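You operate a simulated robot arm through the tools that you are given. There is no shell and no other tool.

The job below is to be done with a simulated two-armed robot. You get a single attempt, and the scene is never put back.

## Task
Clamp the bellows, wind it to 135 mm, and pin the jig.
Fine: red lever first; go by the length screen; lock pin in its hole.

The check looks at the end state, three seconds after you hand in, the way a careful person would. Anything else that was tipped, shoved, dropped, spilled or broken makes it a failure.

## Robot
Two 6-joint arms with two-finger parallel grippers on one trunk that stands fixed in place. Base frame: the origin is at the foot of the trunk, x ahead of it, y to its left, z up. Units: mm, rad, N and s.
The left shoulder is at [50, 170, 1230], the right one opposite. Each reaches about 1092 mm from its shoulder. Payload 1.57 kg a hand.
The tool frame of a hand sits at the grasp point between the pads (the TCP): z along the fingers, y along the line on which they close. The tips reach 30 mm beyond it. Largest opening 80 mm; finger width 17, thickness 12; the body of the gripper, 40 by 82 mm, starts 80 mm behind the TCP.
Orientation is that of the tool frame in the base frame, as a unit quaternion [x, y, z, w]. With the fingers straight down and closing along the base's y, the tool's x points along the base's -x, its y along +y and its z along -z.

## Interface
- The arms move only by the tool apply_moves. It takes "left_targets", "right_targets" or both (then of equal length, played together; a hand with none holds still); each is text: rows parted by semicolons, each of 7 numbers parted by spaces: the shift along the base's x, y, z in m, then the turn, a rotation vector about the base's x, y, z in rad, then the gripper command, from -1 (shut) to 1 (fully open), values between in proportion. In form: x y z ax ay az fingers; .... A call has 1 to 20 rows; each row is the pose to reach, as a shift and turn from the pose commanded when the call began. Each row takes 0.2 s and may step no farther than 50 mm and 0.15 rad from the row before; otherwise, or with a gripper value out of range, the whole call is refused. A pose out of reach is approached as far as the arm can. The call stops where the force on the tool passes 40 N (or 10 N more than at its start, if that is more) or the arm is blocked; 0.2 s more then pass. Each finger travels about 72 mm/s and halts on what it meets, pressing with about 43 N; the grip force reading is that of the motor and also rises with nothing between the fingers. The clock runs only during rows and for 0.2 s after the last one: add rows that repeat a pose to give the fingers time. The reply holds the time, the measured pose of the TCP, the force on the tool along the base axes, the opening and the grip force, in the units named above and with some noise, with the torque about the TCP (base axes, N m) and any sound that the robot's microphone picked up, and new pictures: "pictures" is both (left out), scene, wrist or none (wrist: the cameras of the hands that moved).
- Cameras (640 x 400 px; columns grow to the right, rows downward): "scene" is now at [36.6, -28.1, 1803.7]; the picture's right is [-0.34, -0.94, 0.00], its down [-0.67, 0.24, -0.71] and it looks along [0.66, -0.24, -0.71] (base axes); focal length 362 px, centre (320, 200). "left" rides on the left gripper at [72, 7, -122] in its tool frame; the picture's right is [-0.09, 1.00, 0.00], its down [-0.84, -0.08, -0.54] and it looks along [-0.54, -0.05, 0.84] (tool axes); focal length 238 px, centre (320, 200). "right" rides on the right gripper at [72, -7, -122] in its tool frame; the picture's right is [0.09, 1.00, 0.00], its down [-0.84, 0.08, -0.54] and it looks along [-0.54, 0.05, 0.84] (tool axes); focal length 238 px, centre (320, 200). There is no depth. A picture from a camera that has moved, and an enlarged one, comes with that camera's place and axes in the base frame and with its lens.
- move_column(by): slides the trunk up (or, below 0, down) by that many mm; the arms and the scene camera ride with it, the base frame stays. It gives what a move gives, with no picture.
- pan_tilt(pan, tilt): turns the head with the scene camera to pan (to the left, within 1.501 rad either way) and tilt (down, from -0.506 to 1.204), counted from straight ahead of the robot. It gives what a move gives, and a new picture of the scene camera.
- close_up(camera, box): a new picture of the part [left, top, right, bottom] of that camera's present view, enlarged. No time passes.
- sign_off(): hands the job in; it is judged then, once.

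Places have to be worked out from the pictures, the camera data and where the tool is seen. Open the grippers and draw the arms clear of the work before you hand the job in, unless the task says otherwise.

The tools are called after ">>>" by a JSON object that holds its "method" and its "body". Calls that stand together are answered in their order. apply_moves: Moves the arms, as the interface text tells. Its arguments: {"type":"object","properties":{"left_targets":{"type":"string"},"right_targets":{"type":"string"},"pictures":{"type":"string","enum":["both","scene","wrist","none"]}},"required":[]} The other tools are called the same way: move_column (by) moves the trunk up or down; pan_tilt (pan, tilt) turns the head that bears the scene camera; close_up (camera, box) takes an enlarged picture of a part of a camera's view; sign_off () hands the job in.

At the start:

```text
t: 0.0
left_ee_pos: [641.1, 135.1, 1120.7]
left_orientation: [0.0, 1.0, 0.0, 0.0]
left_force: [0.3, 0.3, -0.1]
left_moment: [0.0, 0.0, -0.01]
left_opening: 80.1
left_grip_force: 0.1
right_ee_pos: [506.8, -412.3, 1119.5]
right_orientation: [0.0, 1.0, -0.001, 0.0]
right_force: [0.3, 0.5, -0.1]
right_moment: [-0.04, 0.0, 0.01]
right_opening: 80.0
right_grip_force: 0.0
trunk travel left (down, up): [-845.0, 125.0]
head pan, tilt (commanded): [-0.346, 0.787]
```

scene: 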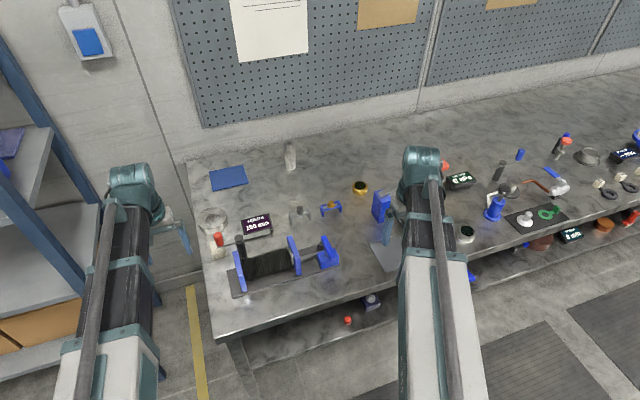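
right: 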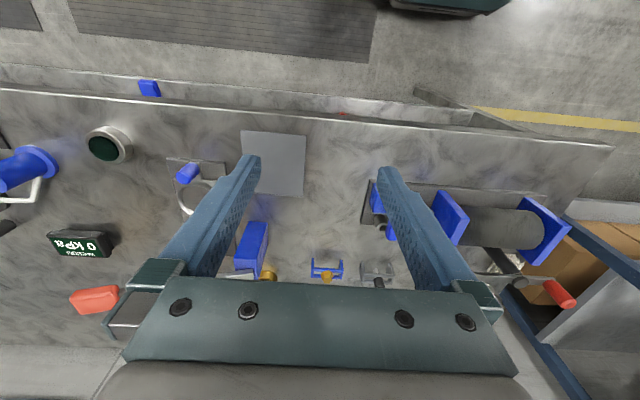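
left: 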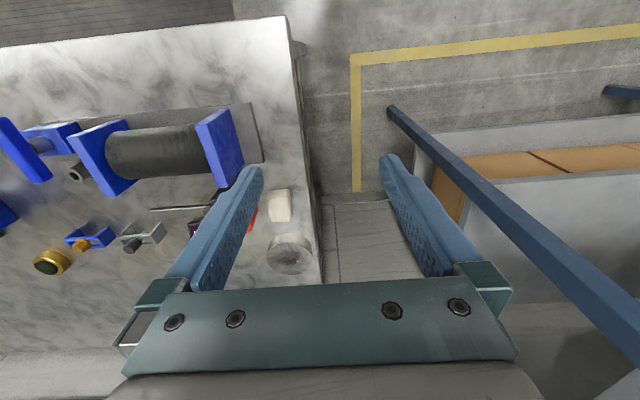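

The bench shows a bellows jig on its left end, with a red lever and length screen near it. I'll enlarge the scene around the jig to understand it.

>>> {"method": "close_up", "body": {"camera": "scene", "box": [190, 150, 350, 310]}}

>>> {"method": "close_up", "body": {"camera": "scene", "box": [320, 140, 480, 310]}}

>>> {"method": "close_up", "body": {"camera": "left", "box": [0, 80, 340, 290]}}

>>> {"method": "close_up", "body": {"camera": "right", "box": [300, 120, 640, 330]}}

```text
2.50 times, centred on (270, 230) of scene
camera zoom: at [36.6, -28.1, 1803.7], right [-0.34, -0.94, 0.0], down [-0.67, 0.24, -0.71], along [0.66, -0.24, -0.71], focal length 905 px, centre (445, 125)
```

zoom: 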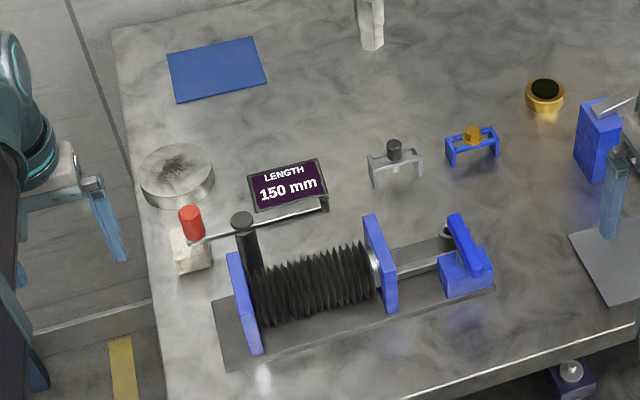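

```text
2.35 times, centred on (400, 225) of scene
camera zoom: at [36.6, -28.1, 1803.7], right [-0.34, -0.94, 0.0], down [-0.67, 0.24, -0.71], along [0.66, -0.24, -0.71], focal length 852 px, centre (132, 141)
```

zoom: 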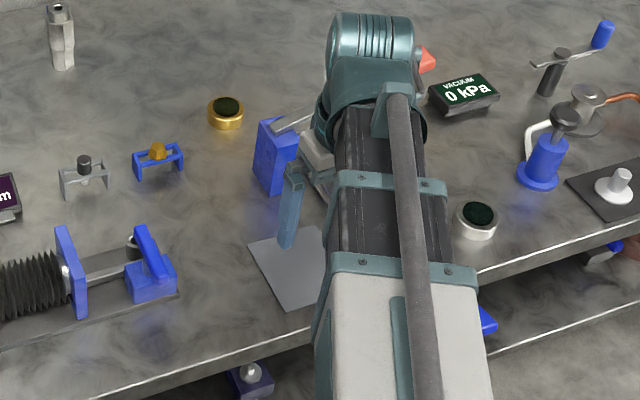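

```text
1.88 times, centred on (170, 185) of left
camera zoom: at [570.5, 141.6, 1241.9], right [0.09, 1.0, 0.0], down [0.84, -0.08, 0.54], along [0.54, -0.05, -0.84], focal length 449 px, centre (602, 228)
```

zoom: 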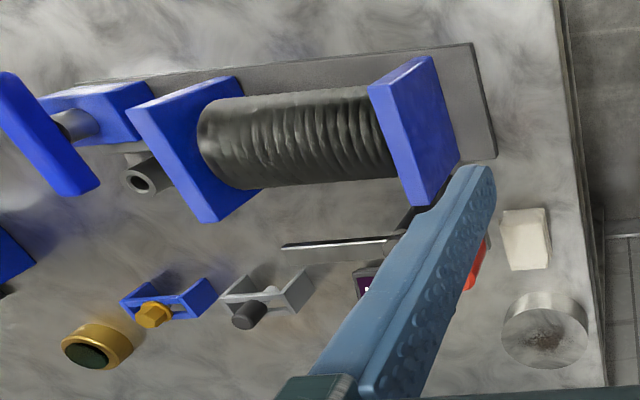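

```text
1.88 times, centred on (470, 225) of right
camera zoom: at [433.5, -419.7, 1242.1], right [-0.09, 1.0, 0.0], down [0.84, 0.08, 0.54], along [0.54, 0.05, -0.84], focal length 449 px, centre (38, 153)
```

zoom: 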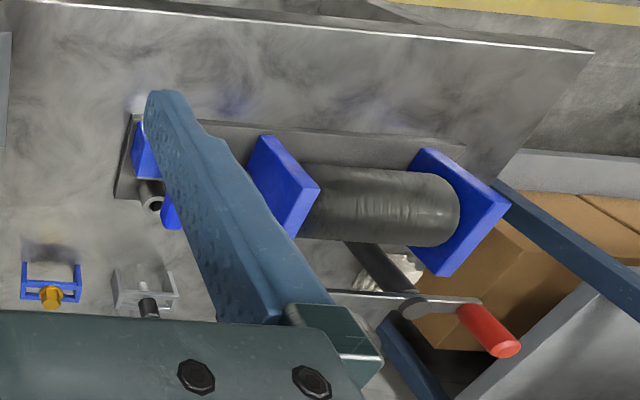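

The zoom is a true re-render, so I'll zoom in tighter on each part of the jig and the nearby objects.

>>> {"method": "close_up", "body": {"camera": "scene", "box": [226, 195, 282, 230]}}

>>> {"method": "close_up", "body": {"camera": "scene", "box": [200, 220, 280, 300]}}

>>> {"method": "close_up", "body": {"camera": "scene", "box": [280, 225, 350, 275]}}

>>> {"method": "close_up", "body": {"camera": "scene", "box": [280, 170, 380, 230]}}

>>> {"method": "close_up", "body": {"camera": "scene", "box": [330, 270, 400, 330]}}

>>> {"method": "close_up", "body": {"camera": "scene", "box": [480, 120, 640, 260]}}

```text
11.43 times, centred on (254, 212) of scene
camera zoom: at [36.6, -28.1, 1803.7], right [-0.34, -0.94, 0.0], down [-0.67, 0.24, -0.71], along [0.66, -0.24, -0.71], focal length 4136 px, centre (1074, 57)
```

zoom: 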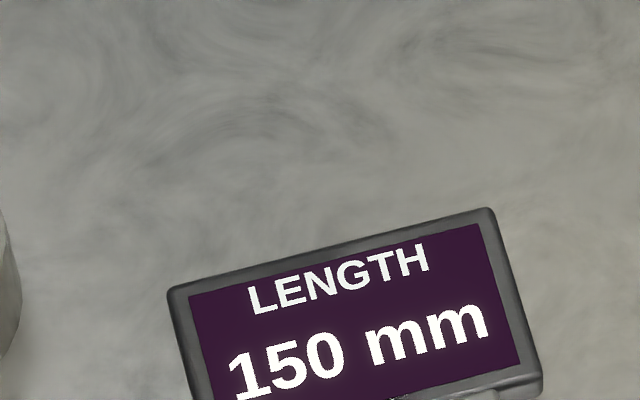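

```text
5.00 times, centred on (240, 260) of scene
camera zoom: at [36.6, -28.1, 1803.7], right [-0.34, -0.94, 0.0], down [-0.67, 0.24, -0.71], along [0.66, -0.24, -0.71], focal length 1810 px, centre (720, -100)
```

zoom: 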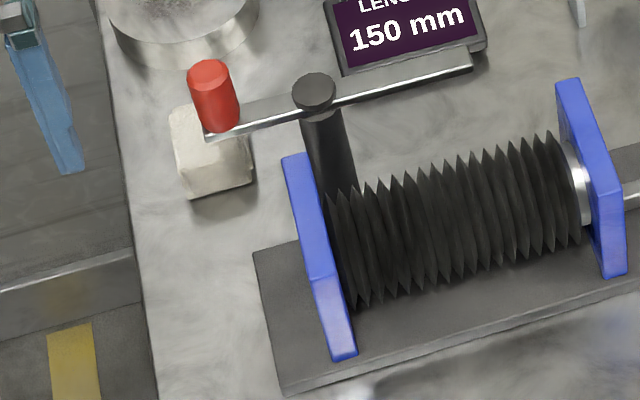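

```text
8.00 times, centred on (315, 250) of scene
camera zoom: at [36.6, -28.1, 1803.7], right [-0.34, -0.94, 0.0], down [-0.67, 0.24, -0.71], along [0.66, -0.24, -0.71], focal length 2895 px, centre (360, -200)
```

zoom: 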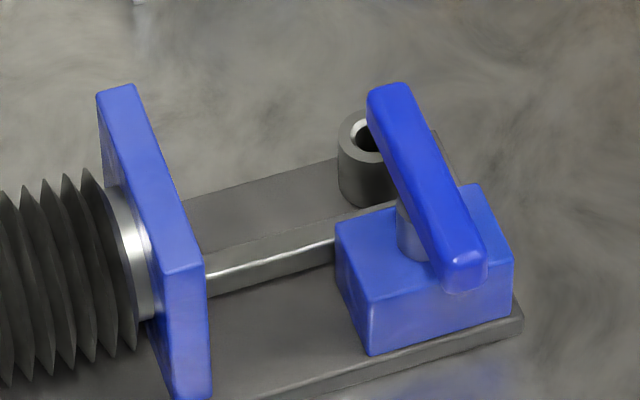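

```text
6.40 times, centred on (330, 200) of scene
camera zoom: at [36.6, -28.1, 1803.7], right [-0.34, -0.94, 0.0], down [-0.67, 0.24, -0.71], along [0.66, -0.24, -0.71], focal length 2316 px, centre (256, 200)
```

zoom: 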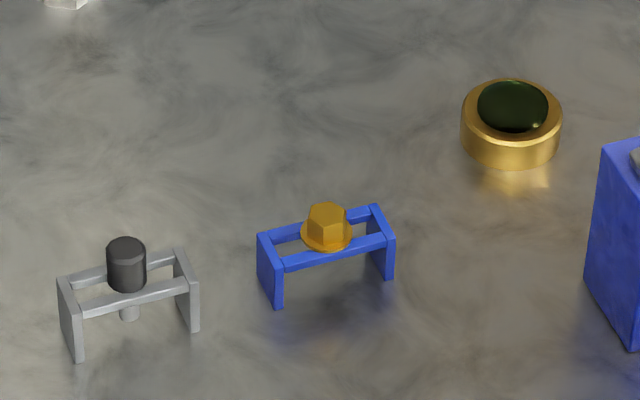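

```text
6.67 times, centred on (365, 300) of scene
camera zoom: at [36.6, -28.1, 1803.7], right [-0.34, -0.94, 0.0], down [-0.67, 0.24, -0.71], along [0.66, -0.24, -0.71], focal length 2413 px, centre (20, -467)
```

zoom: 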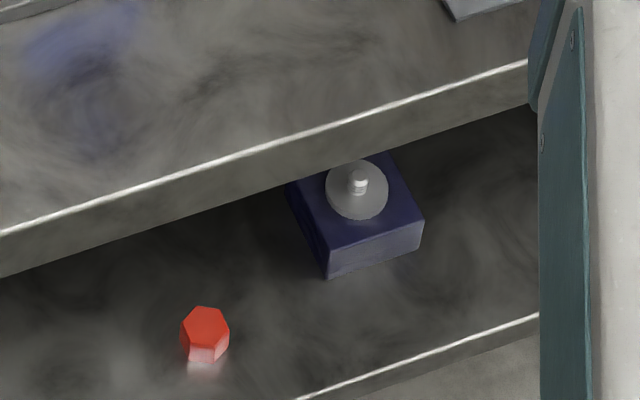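

```text
2.86 times, centred on (560, 190) of scene
camera zoom: at [36.6, -28.1, 1803.7], right [-0.34, -0.94, 0.0], down [-0.67, 0.24, -0.71], along [0.66, -0.24, -0.71], focal length 1034 px, centre (-366, 229)
```

zoom: 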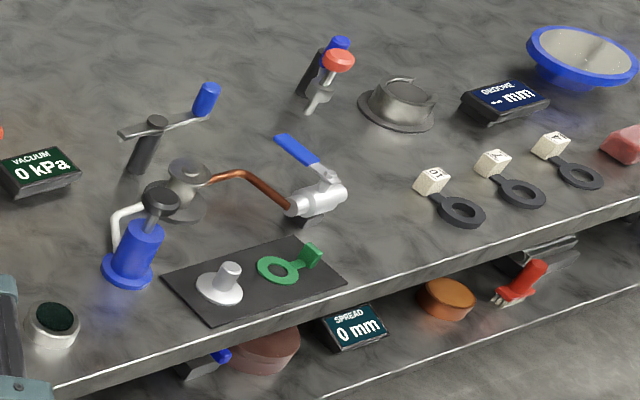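

The jig has a red-handled lever on a black post, a bellows between two blue plates, a blue cross-bar on a block (probably the winder) and a black bush with a hole; a black-headed pin stands in a grey bracket. I'll bring both hands over at a safe height for closer wrist views.

>>> {"method": "apply_moves", "body": {"left_targets": "0 -0.04 0 0 0 0 1; 0 -0.08 0 0 0 0 1; 0 -0.11 0 0 0 0 1", "right_targets": "0 0.045 0 0 0 0 1; 0 0.09 0 0 0 0 1; 0 0.13 0 0 0 0 1", "pictures": "both"}}

```text
t: 0.8
left_ee_pos: [640.0, 24.6, 1119.8]
left_orientation: [0.0, 1.0, 0.0, 0.0]
left_force: [0.0, 0.8, -0.2]
left_moment: [-0.01, -0.03, -0.02]
left_opening: 80.1
left_grip_force: 0.0
right_ee_pos: [507.5, -283.2, 1120.6]
right_orientation: [0.0, 1.0, -0.001, 0.0]
right_force: [-0.6, 0.2, -0.3]
right_moment: [0.04, -0.03, 0.0]
right_opening: 79.9
right_grip_force: 0.1
trunk travel left (down, up): [-845.0, 125.0]
head pan, tilt (commanded): [-0.346, 0.787]
camera scene: at [36.7, -27.9, 1803.7], right [-0.34, -0.94, 0.0], down [-0.67, 0.24, -0.71], along [0.66, -0.24, -0.71], focal length 362 px, centre (320, 200)
camera right: at [434.8, -289.3, 1242.2], right [-0.09, 1.0, 0.0], down [0.84, 0.08, 0.54], along [0.54, 0.05, -0.84], focal length 238 px, centre (320, 200)
camera left: at [569.7, 31.1, 1241.8], right [0.09, 1.0, 0.0], down [0.84, -0.08, 0.54], along [0.54, -0.05, -0.84], focal length 238 px, centre (320, 200)
```

scene: 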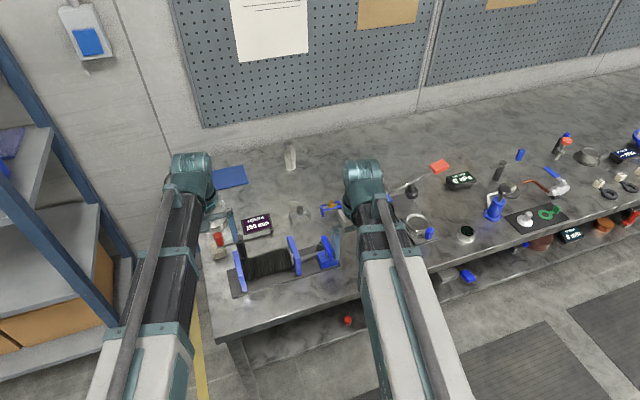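
right: 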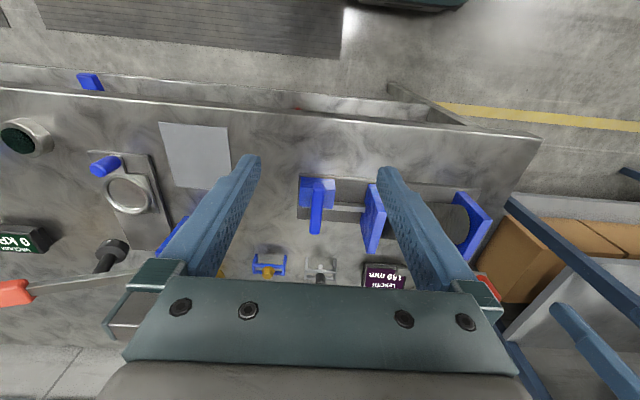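
left: 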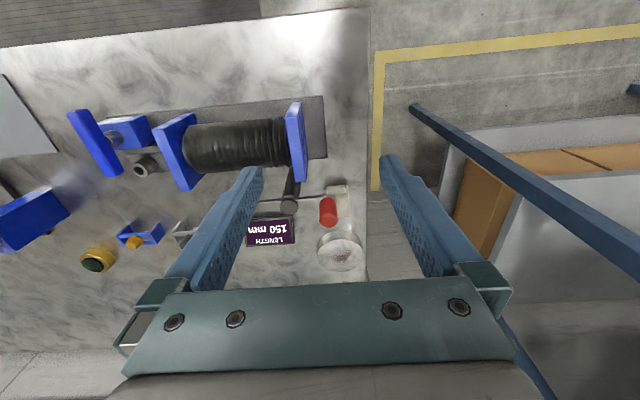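

>>> {"method": "close_up", "body": {"camera": "left", "box": [230, 130, 390, 280]}}

>>> {"method": "close_up", "body": {"camera": "left", "box": [40, 80, 250, 280]}}

>>> {"method": "close_up", "body": {"camera": "right", "box": [230, 150, 400, 290]}}

>>> {"method": "close_up", "body": {"camera": "right", "box": [0, 100, 250, 330]}}

>>> {"method": "close_up", "body": {"camera": "scene", "box": [380, 140, 500, 260]}}

```text
2.67 times, centred on (310, 205) of left
camera zoom: at [569.7, 31.1, 1241.8], right [0.09, 1.0, 0.0], down [0.84, -0.08, 0.54], along [0.54, -0.05, -0.84], focal length 636 px, centre (347, 187)
```

zoom: 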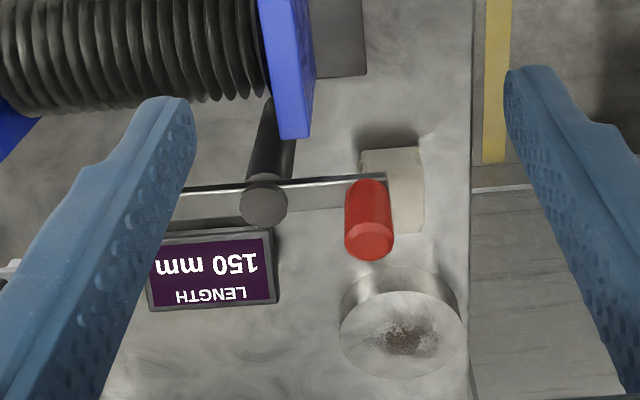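

```text
2.00 times, centred on (145, 180) of left
camera zoom: at [569.7, 31.1, 1241.8], right [0.09, 1.0, 0.0], down [0.84, -0.08, 0.54], along [0.54, -0.05, -0.84], focal length 477 px, centre (670, 240)
```

zoom: 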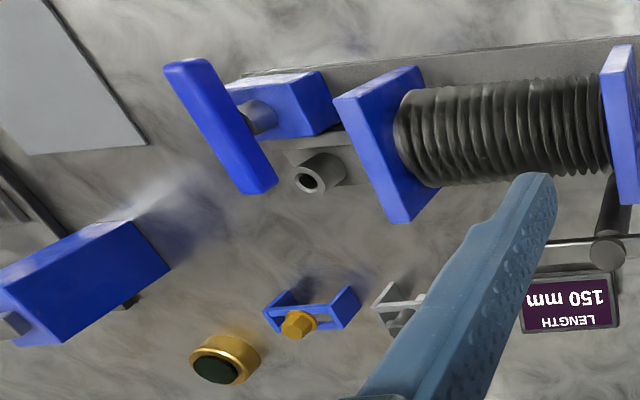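

```text
2.86 times, centred on (315, 220) of right
camera zoom: at [434.8, -289.3, 1242.2], right [-0.09, 1.0, 0.0], down [0.84, 0.08, 0.54], along [0.54, 0.05, -0.84], focal length 681 px, centre (334, 143)
```

zoom: 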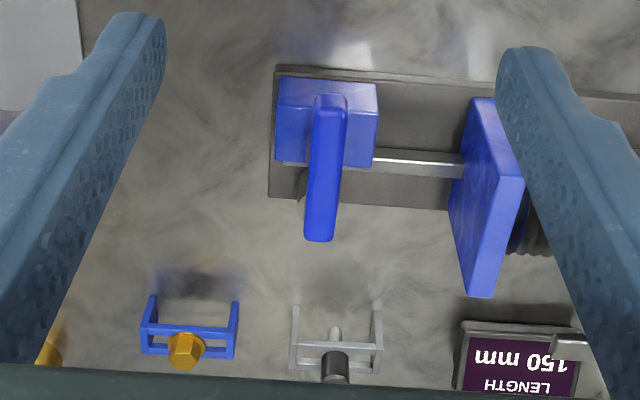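

```text
1.74 times, centred on (125, 215) of right
camera zoom: at [434.8, -289.3, 1242.2], right [-0.09, 1.0, 0.0], down [0.84, 0.08, 0.54], along [0.54, 0.05, -0.84], focal length 414 px, centre (659, 174)
```

zoom: 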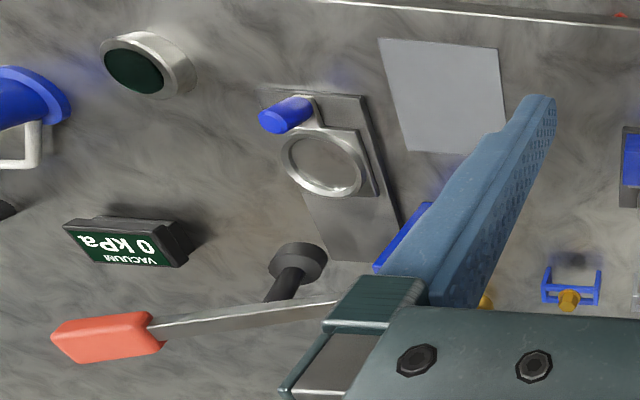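

```text
3.33 times, centred on (440, 200) of scene
camera zoom: at [36.7, -27.9, 1803.7], right [-0.34, -0.94, 0.0], down [-0.67, 0.24, -0.71], along [0.66, -0.24, -0.71], focal length 1206 px, centre (-80, 200)
```

zoom: 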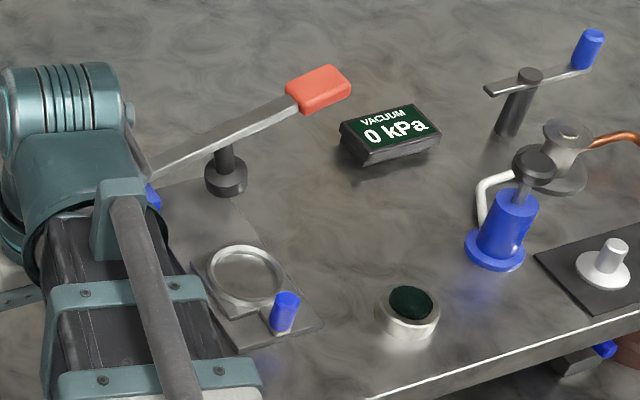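

The red lever's arm pivots on the black post (top near (762,-31,951)); the handle is near (770,24,985). I'll tilt both hands to get side views of the lever and of the block with its blue bar.

>>> {"method": "apply_moves", "body": {"left_targets": "-0.004 0.014 -0.016 -0.15 0 0 1; -0.008 0.028 -0.033 -0.3 0 0 1; -0.012 0.042 -0.05 -0.45 0 0 1; -0.017 0.056 -0.067 -0.6 0 0 1", "right_targets": "0.011 -0.024 -0.024 0.15 0 0 1; 0.022 -0.048 -0.048 0.3 0 0 1; 0.033 -0.073 -0.072 0.45 0 0 1; 0.045 -0.098 -0.097 0.6 0 0 1", "pictures": "wrist"}}

```text
t: 1.8
left_ee_pos: [626.1, 81.2, 1157.8]
left_orientation: [0.0, 0.955, -0.296, -0.001]
left_force: [0.1, 0.1, 0.5]
left_moment: [0.02, 0.03, -0.03]
left_opening: 79.8
left_grip_force: 0.0
left hand out of reach, approached as far as the arm can: row 1, 2, 3, 4
right_ee_pos: [550.4, -377.1, 1158.8]
right_orientation: [0.0, 0.955, 0.295, 0.0]
right_force: [0.7, 0.3, -0.4]
right_moment: [0.02, -0.04, 0.0]
right_opening: 80.1
right_grip_force: 0.2
right hand out of reach, approached as far as the arm can: row 1, 2, 3, 4
trunk travel left (down, up): [-845.0, 125.0]
head pan, tilt (commanded): [-0.346, 0.787]
camera right: at [478.2, -452.5, 1255.4], right [-0.09, 0.82, 0.56], down [0.84, -0.24, 0.49], along [0.54, 0.52, -0.66], focal length 238 px, centre (320, 200)
camera left: at [555.3, 156.3, 1255.1], right [0.09, 0.82, -0.56], down [0.84, 0.24, 0.49], along [0.54, -0.52, -0.67], focal length 238 px, centre (320, 200)
```

right: 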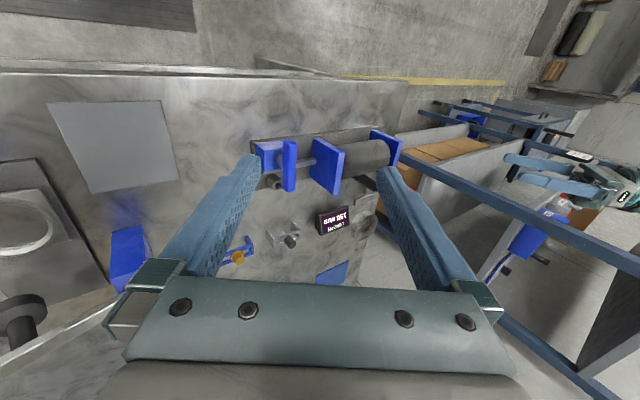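
left: 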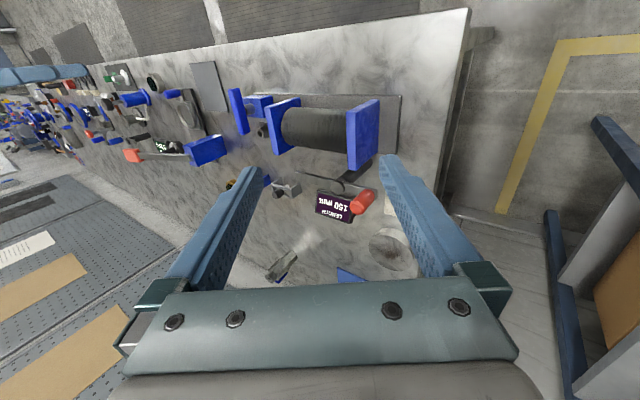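

The hands stopped about 100 mm too high because the arms are at their lower limit with the trunk this high. I'll lower the trunk by 100 mm; the TCPs at z≈1158 stay well clear of everything.

>>> {"method": "move_column", "body": {"by": -100}}

```text
t: 3.1
left_ee_pos: [625.9, 83.1, 1059.4]
left_orientation: [0.0, 0.956, -0.295, 0.0]
left_force: [0.1, 0.1, -0.6]
left_moment: [0.03, -0.03, 0.02]
left_opening: 80.0
left_grip_force: 0.1
right_ee_pos: [550.9, -378.4, 1059.0]
right_orientation: [0.0, 0.955, 0.295, -0.001]
right_force: [-0.5, -0.9, 0.1]
right_moment: [0.02, -0.01, -0.04]
right_opening: 80.0
right_grip_force: 0.0
trunk travel left (down, up): [-745.0, 225.0]
head pan, tilt (commanded): [-0.346, 0.787]
```

>>> {"method": "close_up", "body": {"camera": "left", "box": [160, 60, 480, 290]}}

>>> {"method": "close_up", "body": {"camera": "right", "box": [160, 80, 480, 290]}}

>>> {"method": "close_up", "body": {"camera": "scene", "box": [0, 0, 640, 400]}}

```text
1.74 times, centred on (320, 175) of left
camera zoom: at [555.0, 156.2, 1155.2], right [0.09, 0.82, -0.56], down [0.84, 0.24, 0.49], along [0.54, -0.51, -0.67], focal length 414 px, centre (320, 244)
```

zoom: 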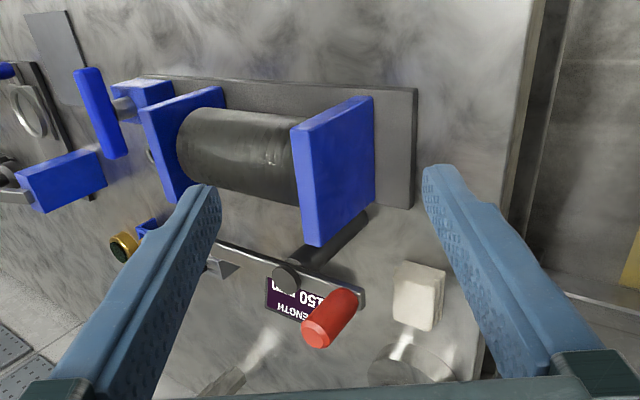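

```text
1.90 times, centred on (320, 185) of right
camera zoom: at [477.6, -451.9, 1155.5], right [-0.09, 0.82, 0.56], down [0.84, -0.24, 0.49], along [0.54, 0.51, -0.67], focal length 454 px, centre (320, 229)
```

zoom: 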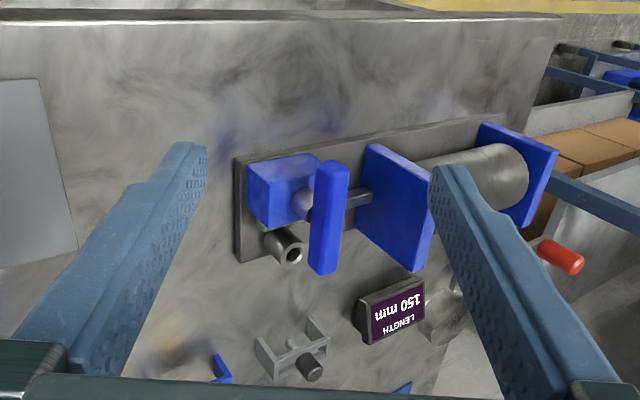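

```text
1.00 times, centred on (320, 200) of scene (not enlarged: the box is as wide or as high as the picture)
camera zoom: at [36.4, -28.1, 1703.8], right [-0.34, -0.94, 0.0], down [-0.67, 0.24, -0.71], along [0.66, -0.24, -0.71], focal length 362 px, centre (320, 200)
```

zoom: 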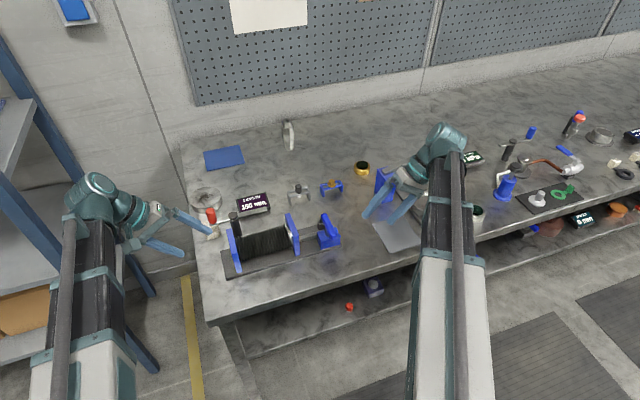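

Now the geometry is clearer: the red knob stands on a swing arm on a post, and the blue bar is a T-handle on a vertical spindle. I'll zoom in sharply on each from these new angles.

>>> {"method": "close_up", "body": {"camera": "left", "box": [250, 110, 400, 250]}}

>>> {"method": "close_up", "body": {"camera": "right", "box": [260, 120, 400, 240]}}

>>> {"method": "close_up", "body": {"camera": "scene", "box": [190, 180, 260, 280]}}

>>> {"method": "close_up", "body": {"camera": "scene", "box": [280, 170, 360, 260]}}

```text
2.86 times, centred on (325, 180) of left
camera zoom: at [555.0, 156.2, 1155.2], right [0.09, 0.82, -0.56], down [0.84, 0.24, 0.49], along [0.54, -0.51, -0.67], focal length 681 px, centre (306, 257)
```

zoom: 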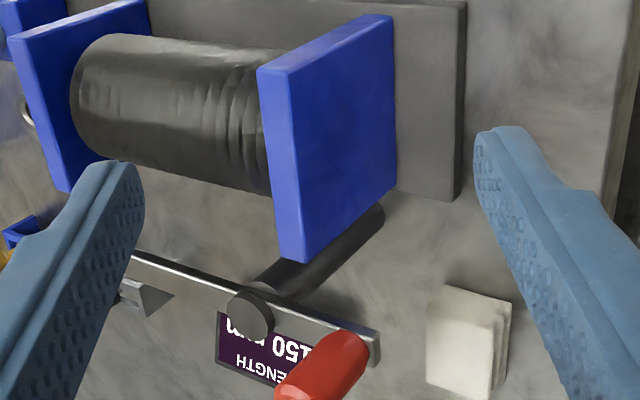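

```text
3.33 times, centred on (330, 180) of right
camera zoom: at [477.6, -451.9, 1155.5], right [-0.09, 0.82, 0.56], down [0.84, -0.24, 0.49], along [0.54, 0.51, -0.67], focal length 794 px, centre (287, 267)
```

zoom: 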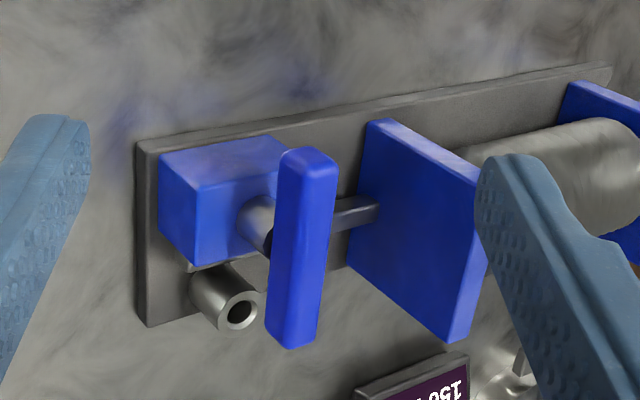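

```text
4.00 times, centred on (225, 230) of scene
camera zoom: at [36.4, -28.1, 1703.8], right [-0.34, -0.94, 0.0], down [-0.67, 0.24, -0.71], along [0.66, -0.24, -0.71], focal length 1448 px, centre (700, 80)
```

zoom: 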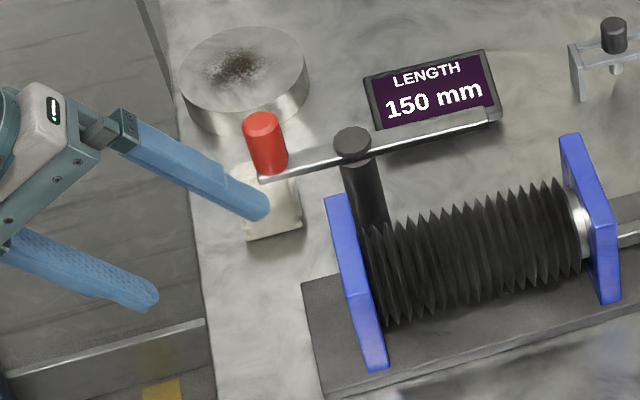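

```text
4.44 times, centred on (320, 215) of scene
camera zoom: at [36.4, -28.1, 1703.8], right [-0.34, -0.94, 0.0], down [-0.67, 0.24, -0.71], along [0.66, -0.24, -0.71], focal length 1608 px, centre (320, 133)
```

zoom: 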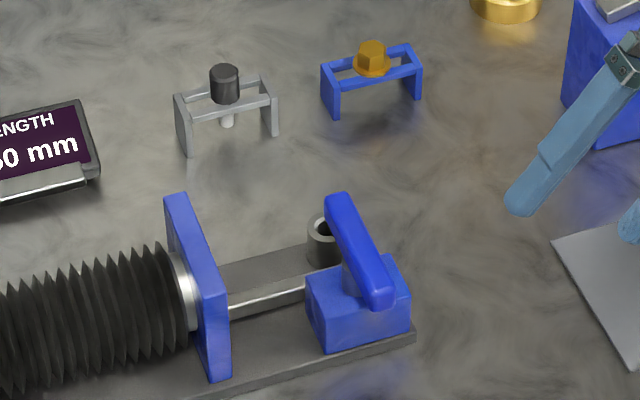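

Triangulating from both views puts the hub top near (756,-31,961), the red knob top near (760,23,996), the T-bar centre near (650,-275,936) and the bush hole near (711,-274,891). I'll bring both hands upright again and raise them slightly.

>>> {"method": "apply_moves", "body": {"left_targets": "0 0 0.01 0.15 0 0 1; 0 0 0.02 0.3 0 0 1; 0 0 0.03 0.45 0 0 1; 0 0 0.03 0.6 0 0 1; 0 0 0.03 0.6 0 0 1", "right_targets": "0 0 0.01 -0.15 0 0 1; 0 0 0.02 -0.3 0 0 1; 0 0 0.03 -0.45 0 0 1; 0 0 0.03 -0.6 0 0 1; 0 0 0.03 -0.6 0 0 1", "pictures": "none"}}

```text
t: 4.3
left_ee_pos: [624.4, 81.6, 1019.9]
left_orientation: [0.0, 1.0, 0.001, -0.001]
left_force: [0.3, 0.3, 0.3]
left_moment: [0.0, 0.0, -0.02]
left_opening: 80.3
left_grip_force: 0.1
left hand out of reach, approached as far as the arm can: row 1, 2, 3, 4, 5
right_ee_pos: [550.9, -381.2, 1021.0]
right_orientation: [0.0, 1.0, -0.002, 0.0]
right_force: [0.4, -0.7, -0.1]
right_moment: [-0.02, 0.02, -0.01]
right_opening: 80.0
right_grip_force: 0.1
right hand out of reach, approached as far as the arm can: row 1, 2, 3, 4, 5
trunk travel left (down, up): [-745.0, 225.0]
head pan, tilt (commanded): [-0.346, 0.787]
```

The arm's lower limit moves with the trunk, so I need it lower still. First I'll check where the arm links run relative to the bench.

>>> {"method": "pan_tilt", "body": {"pan": 0.2, "tilt": 1.1}}

>>> {"method": "pan_tilt", "body": {"pan": -0.7, "tilt": 1.1}}

```text
t: 5.3
left_ee_pos: [625.6, 81.6, 1020.2]
left_orientation: [0.0, 1.0, 0.001, 0.0]
left_force: [0.2, 0.5, -0.3]
left_moment: [-0.02, -0.01, 0.02]
left_opening: 80.0
left_grip_force: 0.0
right_ee_pos: [550.8, -379.3, 1019.9]
right_orientation: [0.0, 1.0, -0.001, 0.0]
right_force: [-1.0, 0.1, -0.7]
right_moment: [-0.01, -0.01, -0.01]
right_opening: 79.8
right_grip_force: 0.1
trunk travel left (down, up): [-745.0, 225.0]
head pan, tilt (commanded): [0.201, 1.1]
camera scene: at [22.0, 11.9, 1681.0], right [0.2, -0.98, 0.0], down [-0.87, -0.18, -0.45], along [0.45, 0.09, -0.89], focal length 362 px, centre (320, 200)
```

scene: 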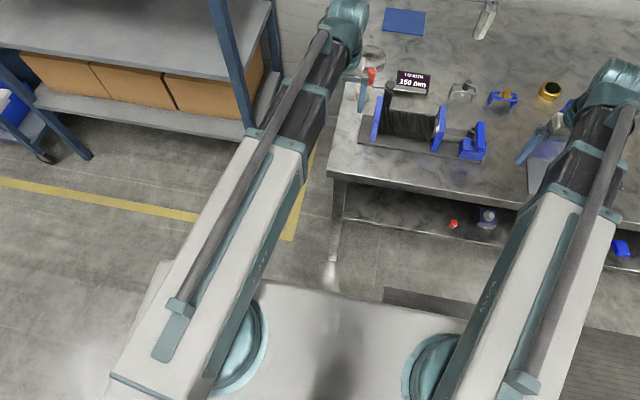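

```text
t: 6.5
left_ee_pos: [624.2, 82.2, 1019.3]
left_orientation: [0.0, 1.0, 0.001, 0.001]
left_force: [0.9, 0.3, 0.8]
left_moment: [-0.01, -0.01, 0.01]
left_opening: 80.1
left_grip_force: 0.1
right_ee_pos: [551.6, -381.1, 1020.4]
right_orientation: [0.0, 1.0, -0.001, 0.0]
right_force: [0.5, -0.3, 0.4]
right_moment: [0.0, 0.01, -0.02]
right_opening: 80.0
right_grip_force: 0.0
trunk travel left (down, up): [-745.0, 225.0]
head pan, tilt (commanded): [-0.7, 1.1]
camera scene: at [8.5, -41.3, 1681.0], right [-0.64, -0.77, 0.0], down [-0.68, 0.57, -0.45], along [0.35, -0.29, -0.89], focal length 362 px, centre (320, 200)
```

scene: 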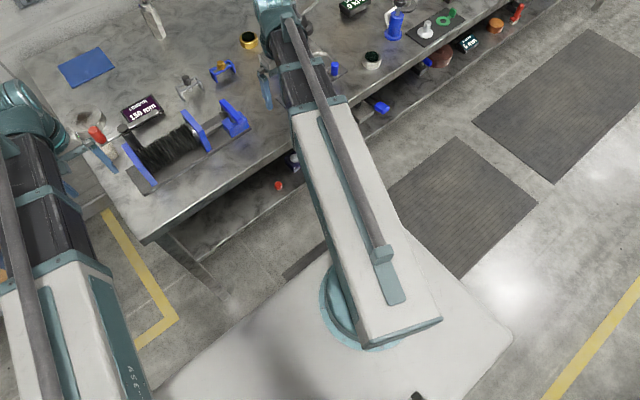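

Each arm is a boom from the shoulder, and the wrist can't go much below shoulder height. I'll raise both hands first so they keep clearance, then lower the trunk further.

>>> {"method": "apply_moves", "body": {"left_targets": "0 0 0.05 0 0 0 1; 0 0 0.1 0 0 0 1; 0 0 0.15 0 0 0 1; 0 0 0.2 0 0 0 1", "right_targets": "0 0 0.05 0 0 0 1; 0 0 0.1 0 0 0 1; 0 0 0.15 0 0 0 1; 0 0 0.2 0 0 0 1", "pictures": "none"}}

>>> {"method": "move_column", "body": {"by": -130}}

>>> {"method": "pan_tilt", "body": {"pan": -0.346, "tilt": 0.787}}

```text
t: 7.5
left_ee_pos: [623.6, 88.3, 1019.6]
left_orientation: [0.0, 1.0, 0.0, 0.0]
left_force: [0.4, 0.0, -0.1]
left_moment: [0.05, -0.01, 0.03]
left_opening: 80.1
left_grip_force: 0.0
left hand out of reach, approached as far as the arm can: row 1, 2, 3, 4
right_ee_pos: [551.0, -381.8, 1019.8]
right_orientation: [0.001, 1.0, -0.001, 0.0]
right_force: [-0.7, -1.4, 0.3]
right_moment: [-0.01, 0.0, -0.02]
right_opening: 80.1
right_grip_force: 0.0
right hand out of reach, approached as far as the arm can: row 1, 2, 3, 4
trunk travel left (down, up): [-745.0, 225.0]
head pan, tilt (commanded): [-0.7, 1.1]
```

```text
t: 9.1
left_ee_pos: [622.5, 89.2, 889.8]
left_orientation: [0.0, 1.0, 0.001, 0.0]
left_force: [-0.9, -0.3, 1.2]
left_moment: [-0.02, -0.02, 0.03]
left_opening: 80.1
left_grip_force: 0.2
right_ee_pos: [549.8, -379.8, 890.3]
right_orientation: [0.0, 1.0, -0.001, 0.0]
right_force: [-0.4, -0.6, 0.4]
right_moment: [0.03, -0.01, -0.04]
right_opening: 79.9
right_grip_force: 0.0
trunk travel left (down, up): [-615.0, 355.0]
head pan, tilt (commanded): [-0.7, 1.1]
```

```text
t: 9.9
left_ee_pos: [622.6, 90.0, 889.3]
left_orientation: [0.0, 1.0, 0.001, 0.001]
left_force: [-0.4, -0.4, 0.4]
left_moment: [0.0, -0.01, 0.02]
left_opening: 80.0
left_grip_force: 0.1
right_ee_pos: [550.2, -381.6, 890.9]
right_orientation: [0.0, 1.0, -0.001, 0.0]
right_force: [0.1, -0.3, 0.3]
right_moment: [-0.04, -0.01, 0.0]
right_opening: 80.1
right_grip_force: 0.0
trunk travel left (down, up): [-615.0, 355.0]
head pan, tilt (commanded): [-0.346, 0.787]
camera scene: at [36.5, -28.2, 1573.7], right [-0.34, -0.94, 0.0], down [-0.67, 0.24, -0.71], along [0.66, -0.24, -0.71], focal length 362 px, centre (320, 200)
```

scene: 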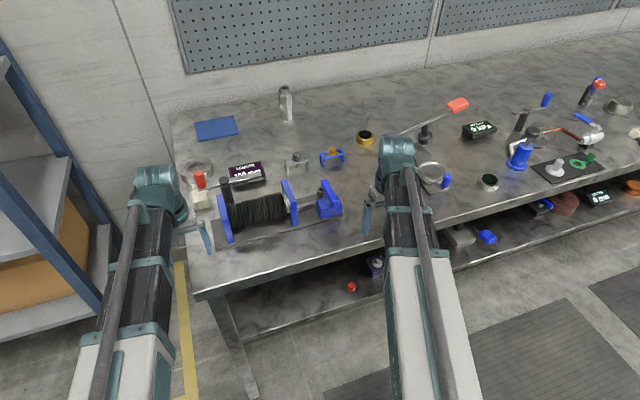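

The hands did not rise, so they now sit at z≈889, unexpectedly low but free of contact. I'll test small vertical moves to learn how the arm behaves before going on.

>>> {"method": "apply_moves", "body": {"left_targets": "0 0 0.01 0 0 0 1; 0 0 0.02 0 0 0 1; 0 0 0.02 0 0 0 1", "right_targets": "0 0 0.01 0 0 0 1; 0 0 0.02 0 0 0 1; 0 0 0.02 0 0 0 1", "pictures": "none"}}

```text
t: 10.7
left_ee_pos: [621.5, 89.2, 889.4]
left_orientation: [0.0, 1.0, 0.001, 0.0]
left_force: [-0.1, -0.8, -0.4]
left_moment: [0.02, -0.01, 0.02]
left_opening: 80.3
left_grip_force: 0.0
left hand out of reach, approached as far as the arm can: row 1, 2, 3
right_ee_pos: [551.0, -381.1, 890.6]
right_orientation: [0.0, 1.0, -0.001, 0.0]
right_force: [0.6, 0.6, 0.4]
right_moment: [0.03, 0.02, -0.03]
right_opening: 79.9
right_grip_force: 0.0
right hand out of reach, approached as far as the arm can: row 1, 2, 3
trunk travel left (down, up): [-615.0, 355.0]
head pan, tilt (commanded): [-0.346, 0.787]
```

Neither raising nor lowering moves the hands vertically, so each wrist seems fixed at trunk height and the trunk must do all vertical motion. I'll raise the trunk for safety, then find where the commanded height becomes reachable again.

>>> {"method": "move_column", "body": {"by": 130}}

>>> {"method": "apply_moves", "body": {"left_targets": "0 0 -0.05 0 0 0 1; 0 0 -0.1 0 0 0 1; 0 0 -0.15 0 0 0 1; 0 0 -0.17 0 0 0 1; 0 0 -0.184 0 0 0 1", "right_targets": "0 0 -0.05 0 0 0 1; 0 0 -0.1 0 0 0 1; 0 0 -0.13 0 0 0 1; 0 0 -0.145 0 0 0 1; 0 0 -0.155 0 0 0 1", "pictures": "none"}}

```text
t: 12.3
left_ee_pos: [622.9, 88.8, 1018.7]
left_orientation: [0.0, 1.0, 0.001, -0.001]
left_force: [0.1, 0.2, 0.0]
left_moment: [0.02, 0.03, -0.05]
left_opening: 79.9
left_grip_force: 0.0
right_ee_pos: [551.2, -381.2, 1020.5]
right_orientation: [0.001, 1.0, -0.001, 0.0]
right_force: [-0.8, 0.2, -0.7]
right_moment: [0.03, -0.01, 0.02]
right_opening: 80.0
right_grip_force: 0.1
trunk travel left (down, up): [-745.0, 225.0]
head pan, tilt (commanded): [-0.346, 0.787]
```

```text
t: 13.5
left_ee_pos: [622.5, 89.2, 1020.0]
left_orientation: [-0.001, 1.0, 0.001, 0.0]
left_force: [0.9, 0.3, 0.5]
left_moment: [0.0, 0.02, 0.01]
left_opening: 80.0
left_grip_force: 0.1
left hand out of reach, approached as far as the arm can: row 1, 2, 3, 4, 5
right_ee_pos: [550.3, -379.8, 1020.0]
right_orientation: [-0.001, 1.0, -0.001, 0.0]
right_force: [-0.8, -0.2, -0.2]
right_moment: [0.01, 0.04, 0.0]
right_opening: 79.9
right_grip_force: 0.0
right hand out of reach, approached as far as the arm can: row 1, 2, 3, 4, 5
trunk travel left (down, up): [-745.0, 225.0]
head pan, tilt (commanded): [-0.346, 0.787]
```

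Still flagged. I'll test whether a purely horizontal move is accepted, which would tell me whether the commanded pose was reset to the reached one.

>>> {"method": "apply_moves", "body": {"left_targets": "0 0 0 0 0 0 1; 0.01 0 0 0 0 0 1; 0.02 0 0 0 0 0 1", "right_targets": "0 0 0 0 0 0 1; 0.01 0 0 0 0 0 1; 0.02 0 0 0 0 0 1", "pictures": "none"}}

```text
t: 14.3
left_ee_pos: [641.3, 90.3, 1019.6]
left_orientation: [0.0, 1.0, 0.001, 0.0]
left_force: [-0.1, -0.4, 0.2]
left_moment: [-0.03, 0.02, -0.02]
left_opening: 80.0
left_grip_force: 0.0
right_ee_pos: [572.7, -380.6, 1020.1]
right_orientation: [0.001, 1.0, -0.001, 0.0]
right_force: [0.2, -0.1, -0.3]
right_moment: [0.01, 0.01, -0.01]
right_opening: 79.8
right_grip_force: 0.1
trunk travel left (down, up): [-745.0, 225.0]
head pan, tilt (commanded): [-0.346, 0.787]
```

Horizontal moves are accepted, so the commanded pose resets to the reached one and only the trunk moves the hands vertically. I'll raise the trunk 60 mm, then turn the left hand a quarter turn above the red knob near (760,23) so the fingers straddle it along x.

>>> {"method": "move_column", "body": {"by": 60}}

>>> {"method": "apply_moves", "body": {"left_targets": "0.0108 -0.0061 0 0 0 0.1428 1; 0.0216 -0.0122 0 0 0 0.2856 1; 0.0324 -0.0183 0 0 0 0.4284 1; 0.0433 -0.0244 0 0 0 0.5712 1; 0.0541 -0.0305 0 0 0 0.714 1; 0.0649 -0.0365 0 0 0 0.8568 1; 0.0757 -0.0426 0 0 0 0.9996 1; 0.0865 -0.0487 0 0 0 1.1424 1; 0.0974 -0.0548 0 0 0 1.2852 1; 0.1082 -0.0609 0 0 0 1.428 1; 0.119 -0.067 0 0 0 1.5708 1; 0.119 -0.067 0 0 0 1.5708 1", "pictures": "both"}}

```text
t: 15.3
left_ee_pos: [642.4, 90.9, 1080.2]
left_orientation: [0.0, 1.0, 0.001, 0.0]
left_force: [-0.5, 0.1, 0.5]
left_moment: [-0.03, -0.01, 0.0]
left_opening: 80.0
left_grip_force: 0.0
right_ee_pos: [570.7, -381.1, 1080.0]
right_orientation: [0.0, 1.0, -0.001, 0.0]
right_force: [0.1, -0.8, 0.2]
right_moment: [-0.04, 0.0, 0.0]
right_opening: 79.8
right_grip_force: 0.1
trunk travel left (down, up): [-805.0, 165.0]
head pan, tilt (commanded): [-0.346, 0.787]
```

```text
t: 17.9
left_ee_pos: [760.9, 25.1, 1078.7]
left_orientation: [0.707, -0.707, -0.002, 0.0]
left_force: [0.4, 0.0, 0.3]
left_moment: [0.0, 0.0, -0.01]
left_opening: 79.9
left_grip_force: 0.1
right_ee_pos: [570.7, -382.3, 1079.2]
right_orientation: [0.0, 1.0, 0.0, 0.0]
right_force: [-0.1, -0.2, 0.3]
right_moment: [-0.01, 0.02, 0.03]
right_opening: 80.2
right_grip_force: 0.1
trunk travel left (down, up): [-805.0, 165.0]
head pan, tilt (commanded): [-0.346, 0.787]
camera scene: at [36.5, -28.1, 1763.8], right [-0.34, -0.94, 0.0], down [-0.67, 0.24, -0.71], along [0.66, -0.24, -0.71], focal length 362 px, centre (320, 200)
camera left: at [755.2, -47.3, 1201.9], right [-1.0, 0.09, 0.0], down [0.08, 0.84, 0.54], along [0.05, 0.54, -0.84], focal length 238 px, centre (320, 200)
```

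scene: 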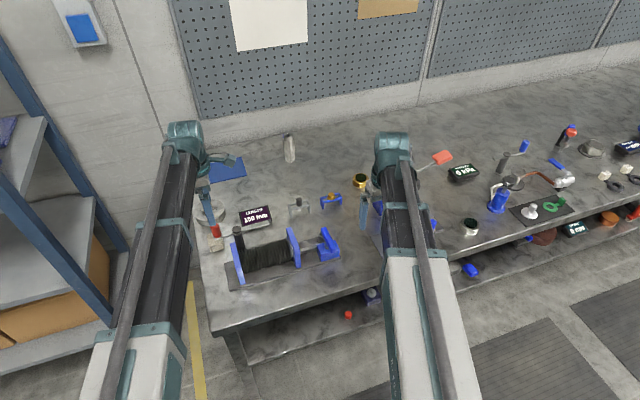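
left: 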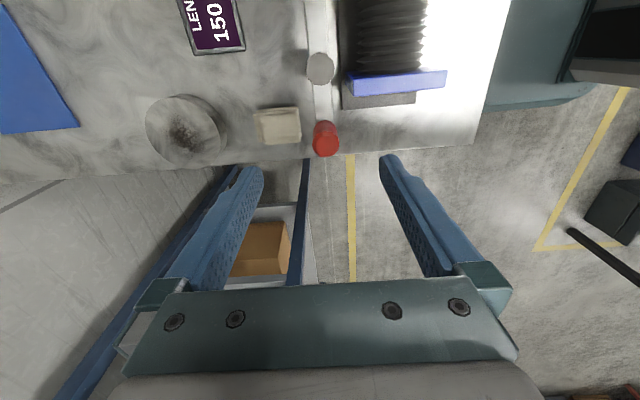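

The left hand is now above the knob with fingers along x. I'll zoom in on the knob in the wrist view to refine its position.

>>> {"method": "close_up", "body": {"camera": "left", "box": [280, 30, 380, 180]}}

>>> {"method": "close_up", "body": {"camera": "left", "box": [260, 40, 460, 165]}}

```text
2.67 times, centred on (330, 105) of left
camera zoom: at [755.2, -47.3, 1201.9], right [-1.0, 0.09, 0.0], down [0.08, 0.84, 0.54], along [0.05, 0.54, -0.84], focal length 636 px, centre (293, 453)
```

zoom: 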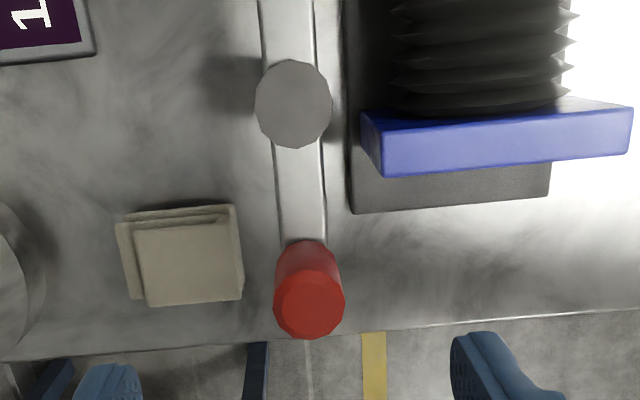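

```text
3.20 times, centred on (360, 102) of left
camera zoom: at [755.2, -47.3, 1201.9], right [-1.0, 0.09, 0.0], down [0.08, 0.84, 0.54], along [0.05, 0.54, -0.84], focal length 763 px, centre (192, 512)
```

zoom: 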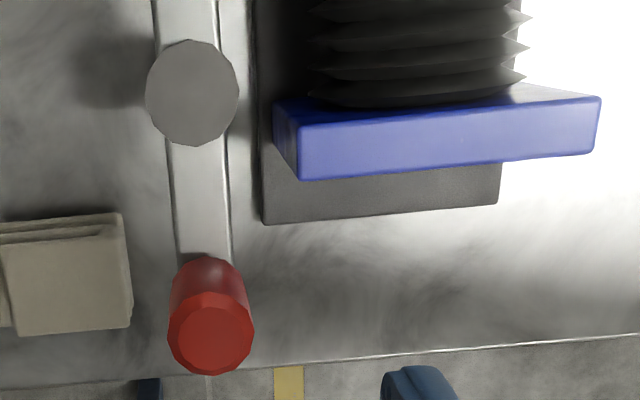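

The refined knob centre is (756.4, 25.5) and the hub is (756.7,-30.8), a radius of about 56 mm. I'll centre the hand and lower the trunk so the fingertips reach z≈955, beside the knob.

>>> {"method": "apply_moves", "body": {"left_targets": "-0.0045 0.0005 0 0 0 0 0.6; -0.0045 0.0005 0 0 0 0 0.6", "pictures": "none"}}

>>> {"method": "move_column", "body": {"by": -60}}

>>> {"method": "close_up", "body": {"camera": "left", "box": [160, 60, 480, 260]}}

```text
t: 18.5
left_ee_pos: [755.0, 23.9, 1079.8]
left_orientation: [0.707, -0.707, -0.001, 0.001]
left_force: [-0.3, 0.0, 0.3]
left_moment: [-0.01, -0.04, 0.01]
left_opening: 64.2
left_grip_force: 0.1
right_ee_pos: [571.6, -381.5, 1079.9]
right_orientation: [0.0, 1.0, -0.001, 0.0]
right_force: [0.1, 0.0, 0.3]
right_moment: [-0.03, -0.01, 0.0]
right_opening: 80.2
right_grip_force: 0.0
trunk travel left (down, up): [-805.0, 165.0]
head pan, tilt (commanded): [-0.346, 0.787]
```

```text
t: 19.5
left_ee_pos: [755.2, 25.3, 1018.7]
left_orientation: [-0.707, 0.707, 0.001, -0.001]
left_force: [-0.2, 0.3, -0.9]
left_moment: [0.0, 0.01, -0.05]
left_opening: 63.7
left_grip_force: 0.1
right_ee_pos: [571.2, -381.0, 1019.0]
right_orientation: [0.0, 1.0, -0.001, -0.001]
right_force: [-0.6, -0.4, -0.1]
right_moment: [0.01, -0.02, -0.03]
right_opening: 80.2
right_grip_force: 0.0
trunk travel left (down, up): [-745.0, 225.0]
head pan, tilt (commanded): [-0.346, 0.787]
```

```text
2.00 times, centred on (320, 160) of left
camera zoom: at [750.1, -47.1, 1142.0], right [-1.0, 0.09, 0.0], down [0.08, 0.84, 0.54], along [0.05, 0.54, -0.84], focal length 477 px, centre (320, 280)
```

zoom: 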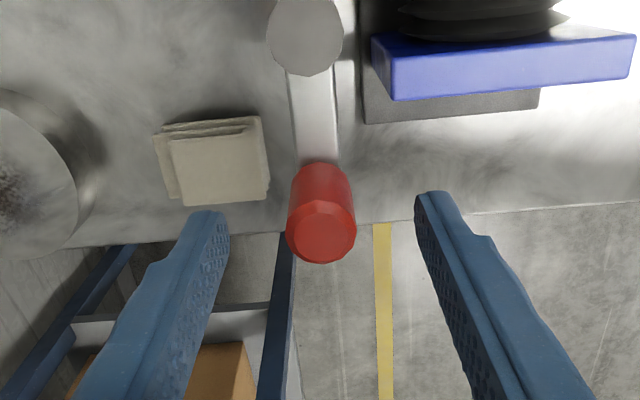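

The knob is centred between the fingers. I'll lower another 36 mm so the fingers flank it.

>>> {"method": "move_column", "body": {"by": -36}}

>>> {"method": "close_up", "body": {"camera": "left", "box": [160, 60, 480, 260]}}

>>> {"method": "close_up", "body": {"camera": "scene", "box": [170, 180, 290, 280]}}

```text
t: 20.3
left_ee_pos: [756.0, 24.5, 983.2]
left_orientation: [-0.707, 0.707, 0.001, -0.001]
left_force: [0.1, 0.3, -0.6]
left_moment: [-0.04, 0.0, 0.03]
left_opening: 64.2
left_grip_force: 0.0
right_ee_pos: [571.8, -381.2, 984.1]
right_orientation: [0.0, 1.0, -0.002, 0.0]
right_force: [0.6, 0.3, -0.6]
right_moment: [-0.03, 0.0, 0.0]
right_opening: 80.1
right_grip_force: 0.0
trunk travel left (down, up): [-709.0, 261.0]
head pan, tilt (commanded): [-0.346, 0.787]
```

```text
2.00 times, centred on (320, 160) of left
camera zoom: at [750.1, -47.1, 1106.0], right [-1.0, 0.09, 0.0], down [0.08, 0.84, 0.54], along [0.05, 0.54, -0.84], focal length 477 px, centre (320, 280)
```

zoom: 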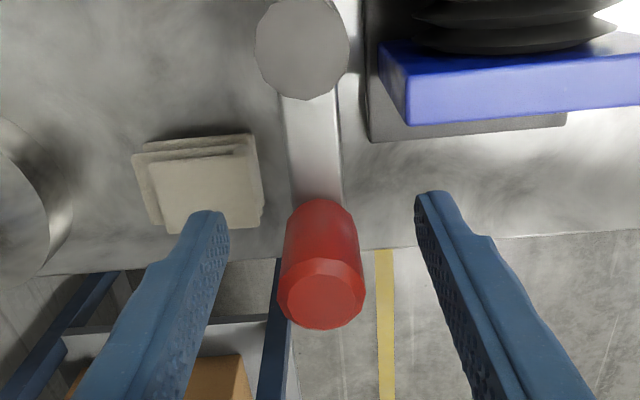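

```text
4.00 times, centred on (230, 230) of scene
camera zoom: at [36.3, -28.1, 1667.7], right [-0.34, -0.94, 0.0], down [-0.67, 0.24, -0.71], along [0.66, -0.24, -0.71], focal length 1448 px, centre (680, 80)
```

zoom: 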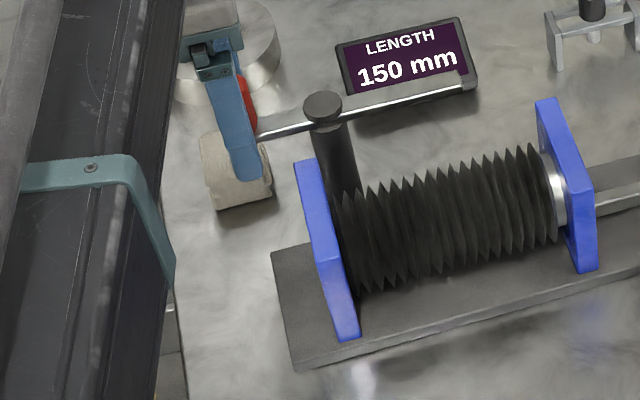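

The fingers flank the knob. I'll close them loosely around it and try a small clockwise swing first (knob toward +x), watching the force.

>>> {"method": "apply_moves", "body": {"left_targets": "0.001 0.001 0 0 0 0 -0.33; 0.001 0.001 0 0 0 0 -0.33; 0.001 0.001 0 0 0 0 -0.33; 0.0066 0.0007 0 0 0 -0.1 -0.33; 0.0122 -0.0001 0 0 0 -0.2 -0.33; 0.0176 -0.0015 0 0 0 -0.3 -0.33", "pictures": "both"}}

```text
t: 21.7
left_ee_pos: [774.2, 22.8, 984.1]
left_orientation: [-0.593, 0.805, 0.001, -0.001]
left_force: [-1.1, 0.4, -0.7]
left_moment: [-0.02, -0.03, -0.01]
left_opening: 27.5
left_grip_force: 0.1
right_ee_pos: [571.0, -380.3, 984.5]
right_orientation: [0.0, 1.0, -0.001, 0.001]
right_force: [-0.9, 0.2, -0.1]
right_moment: [0.02, -0.03, -0.01]
right_opening: 79.8
right_grip_force: 0.1
trunk travel left (down, up): [-709.0, 261.0]
head pan, tilt (commanded): [-0.346, 0.787]
camera scene: at [36.5, -28.2, 1667.7], right [-0.34, -0.94, 0.0], down [-0.67, 0.24, -0.71], along [0.66, -0.24, -0.71], focal length 362 px, centre (320, 200)
camera left: at [747.2, -43.7, 1105.9], right [-0.92, 0.38, 0.0], down [0.32, 0.78, 0.54], along [0.21, 0.5, -0.84], focal length 238 px, centre (320, 200)
```

scene: 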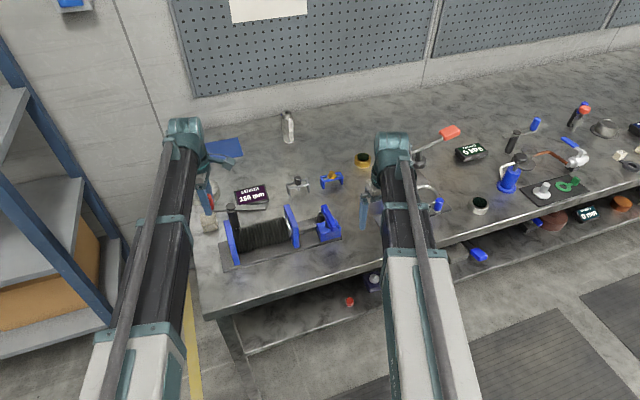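
left: 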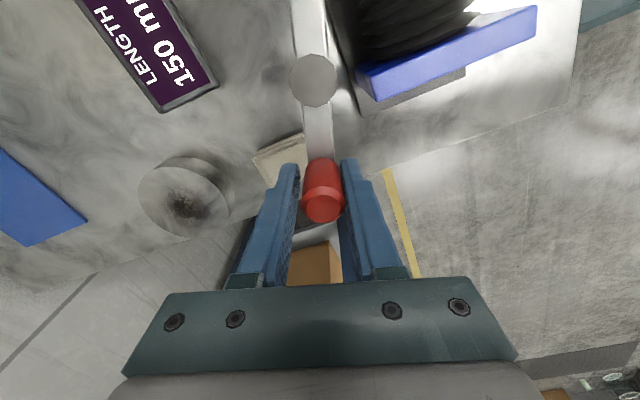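

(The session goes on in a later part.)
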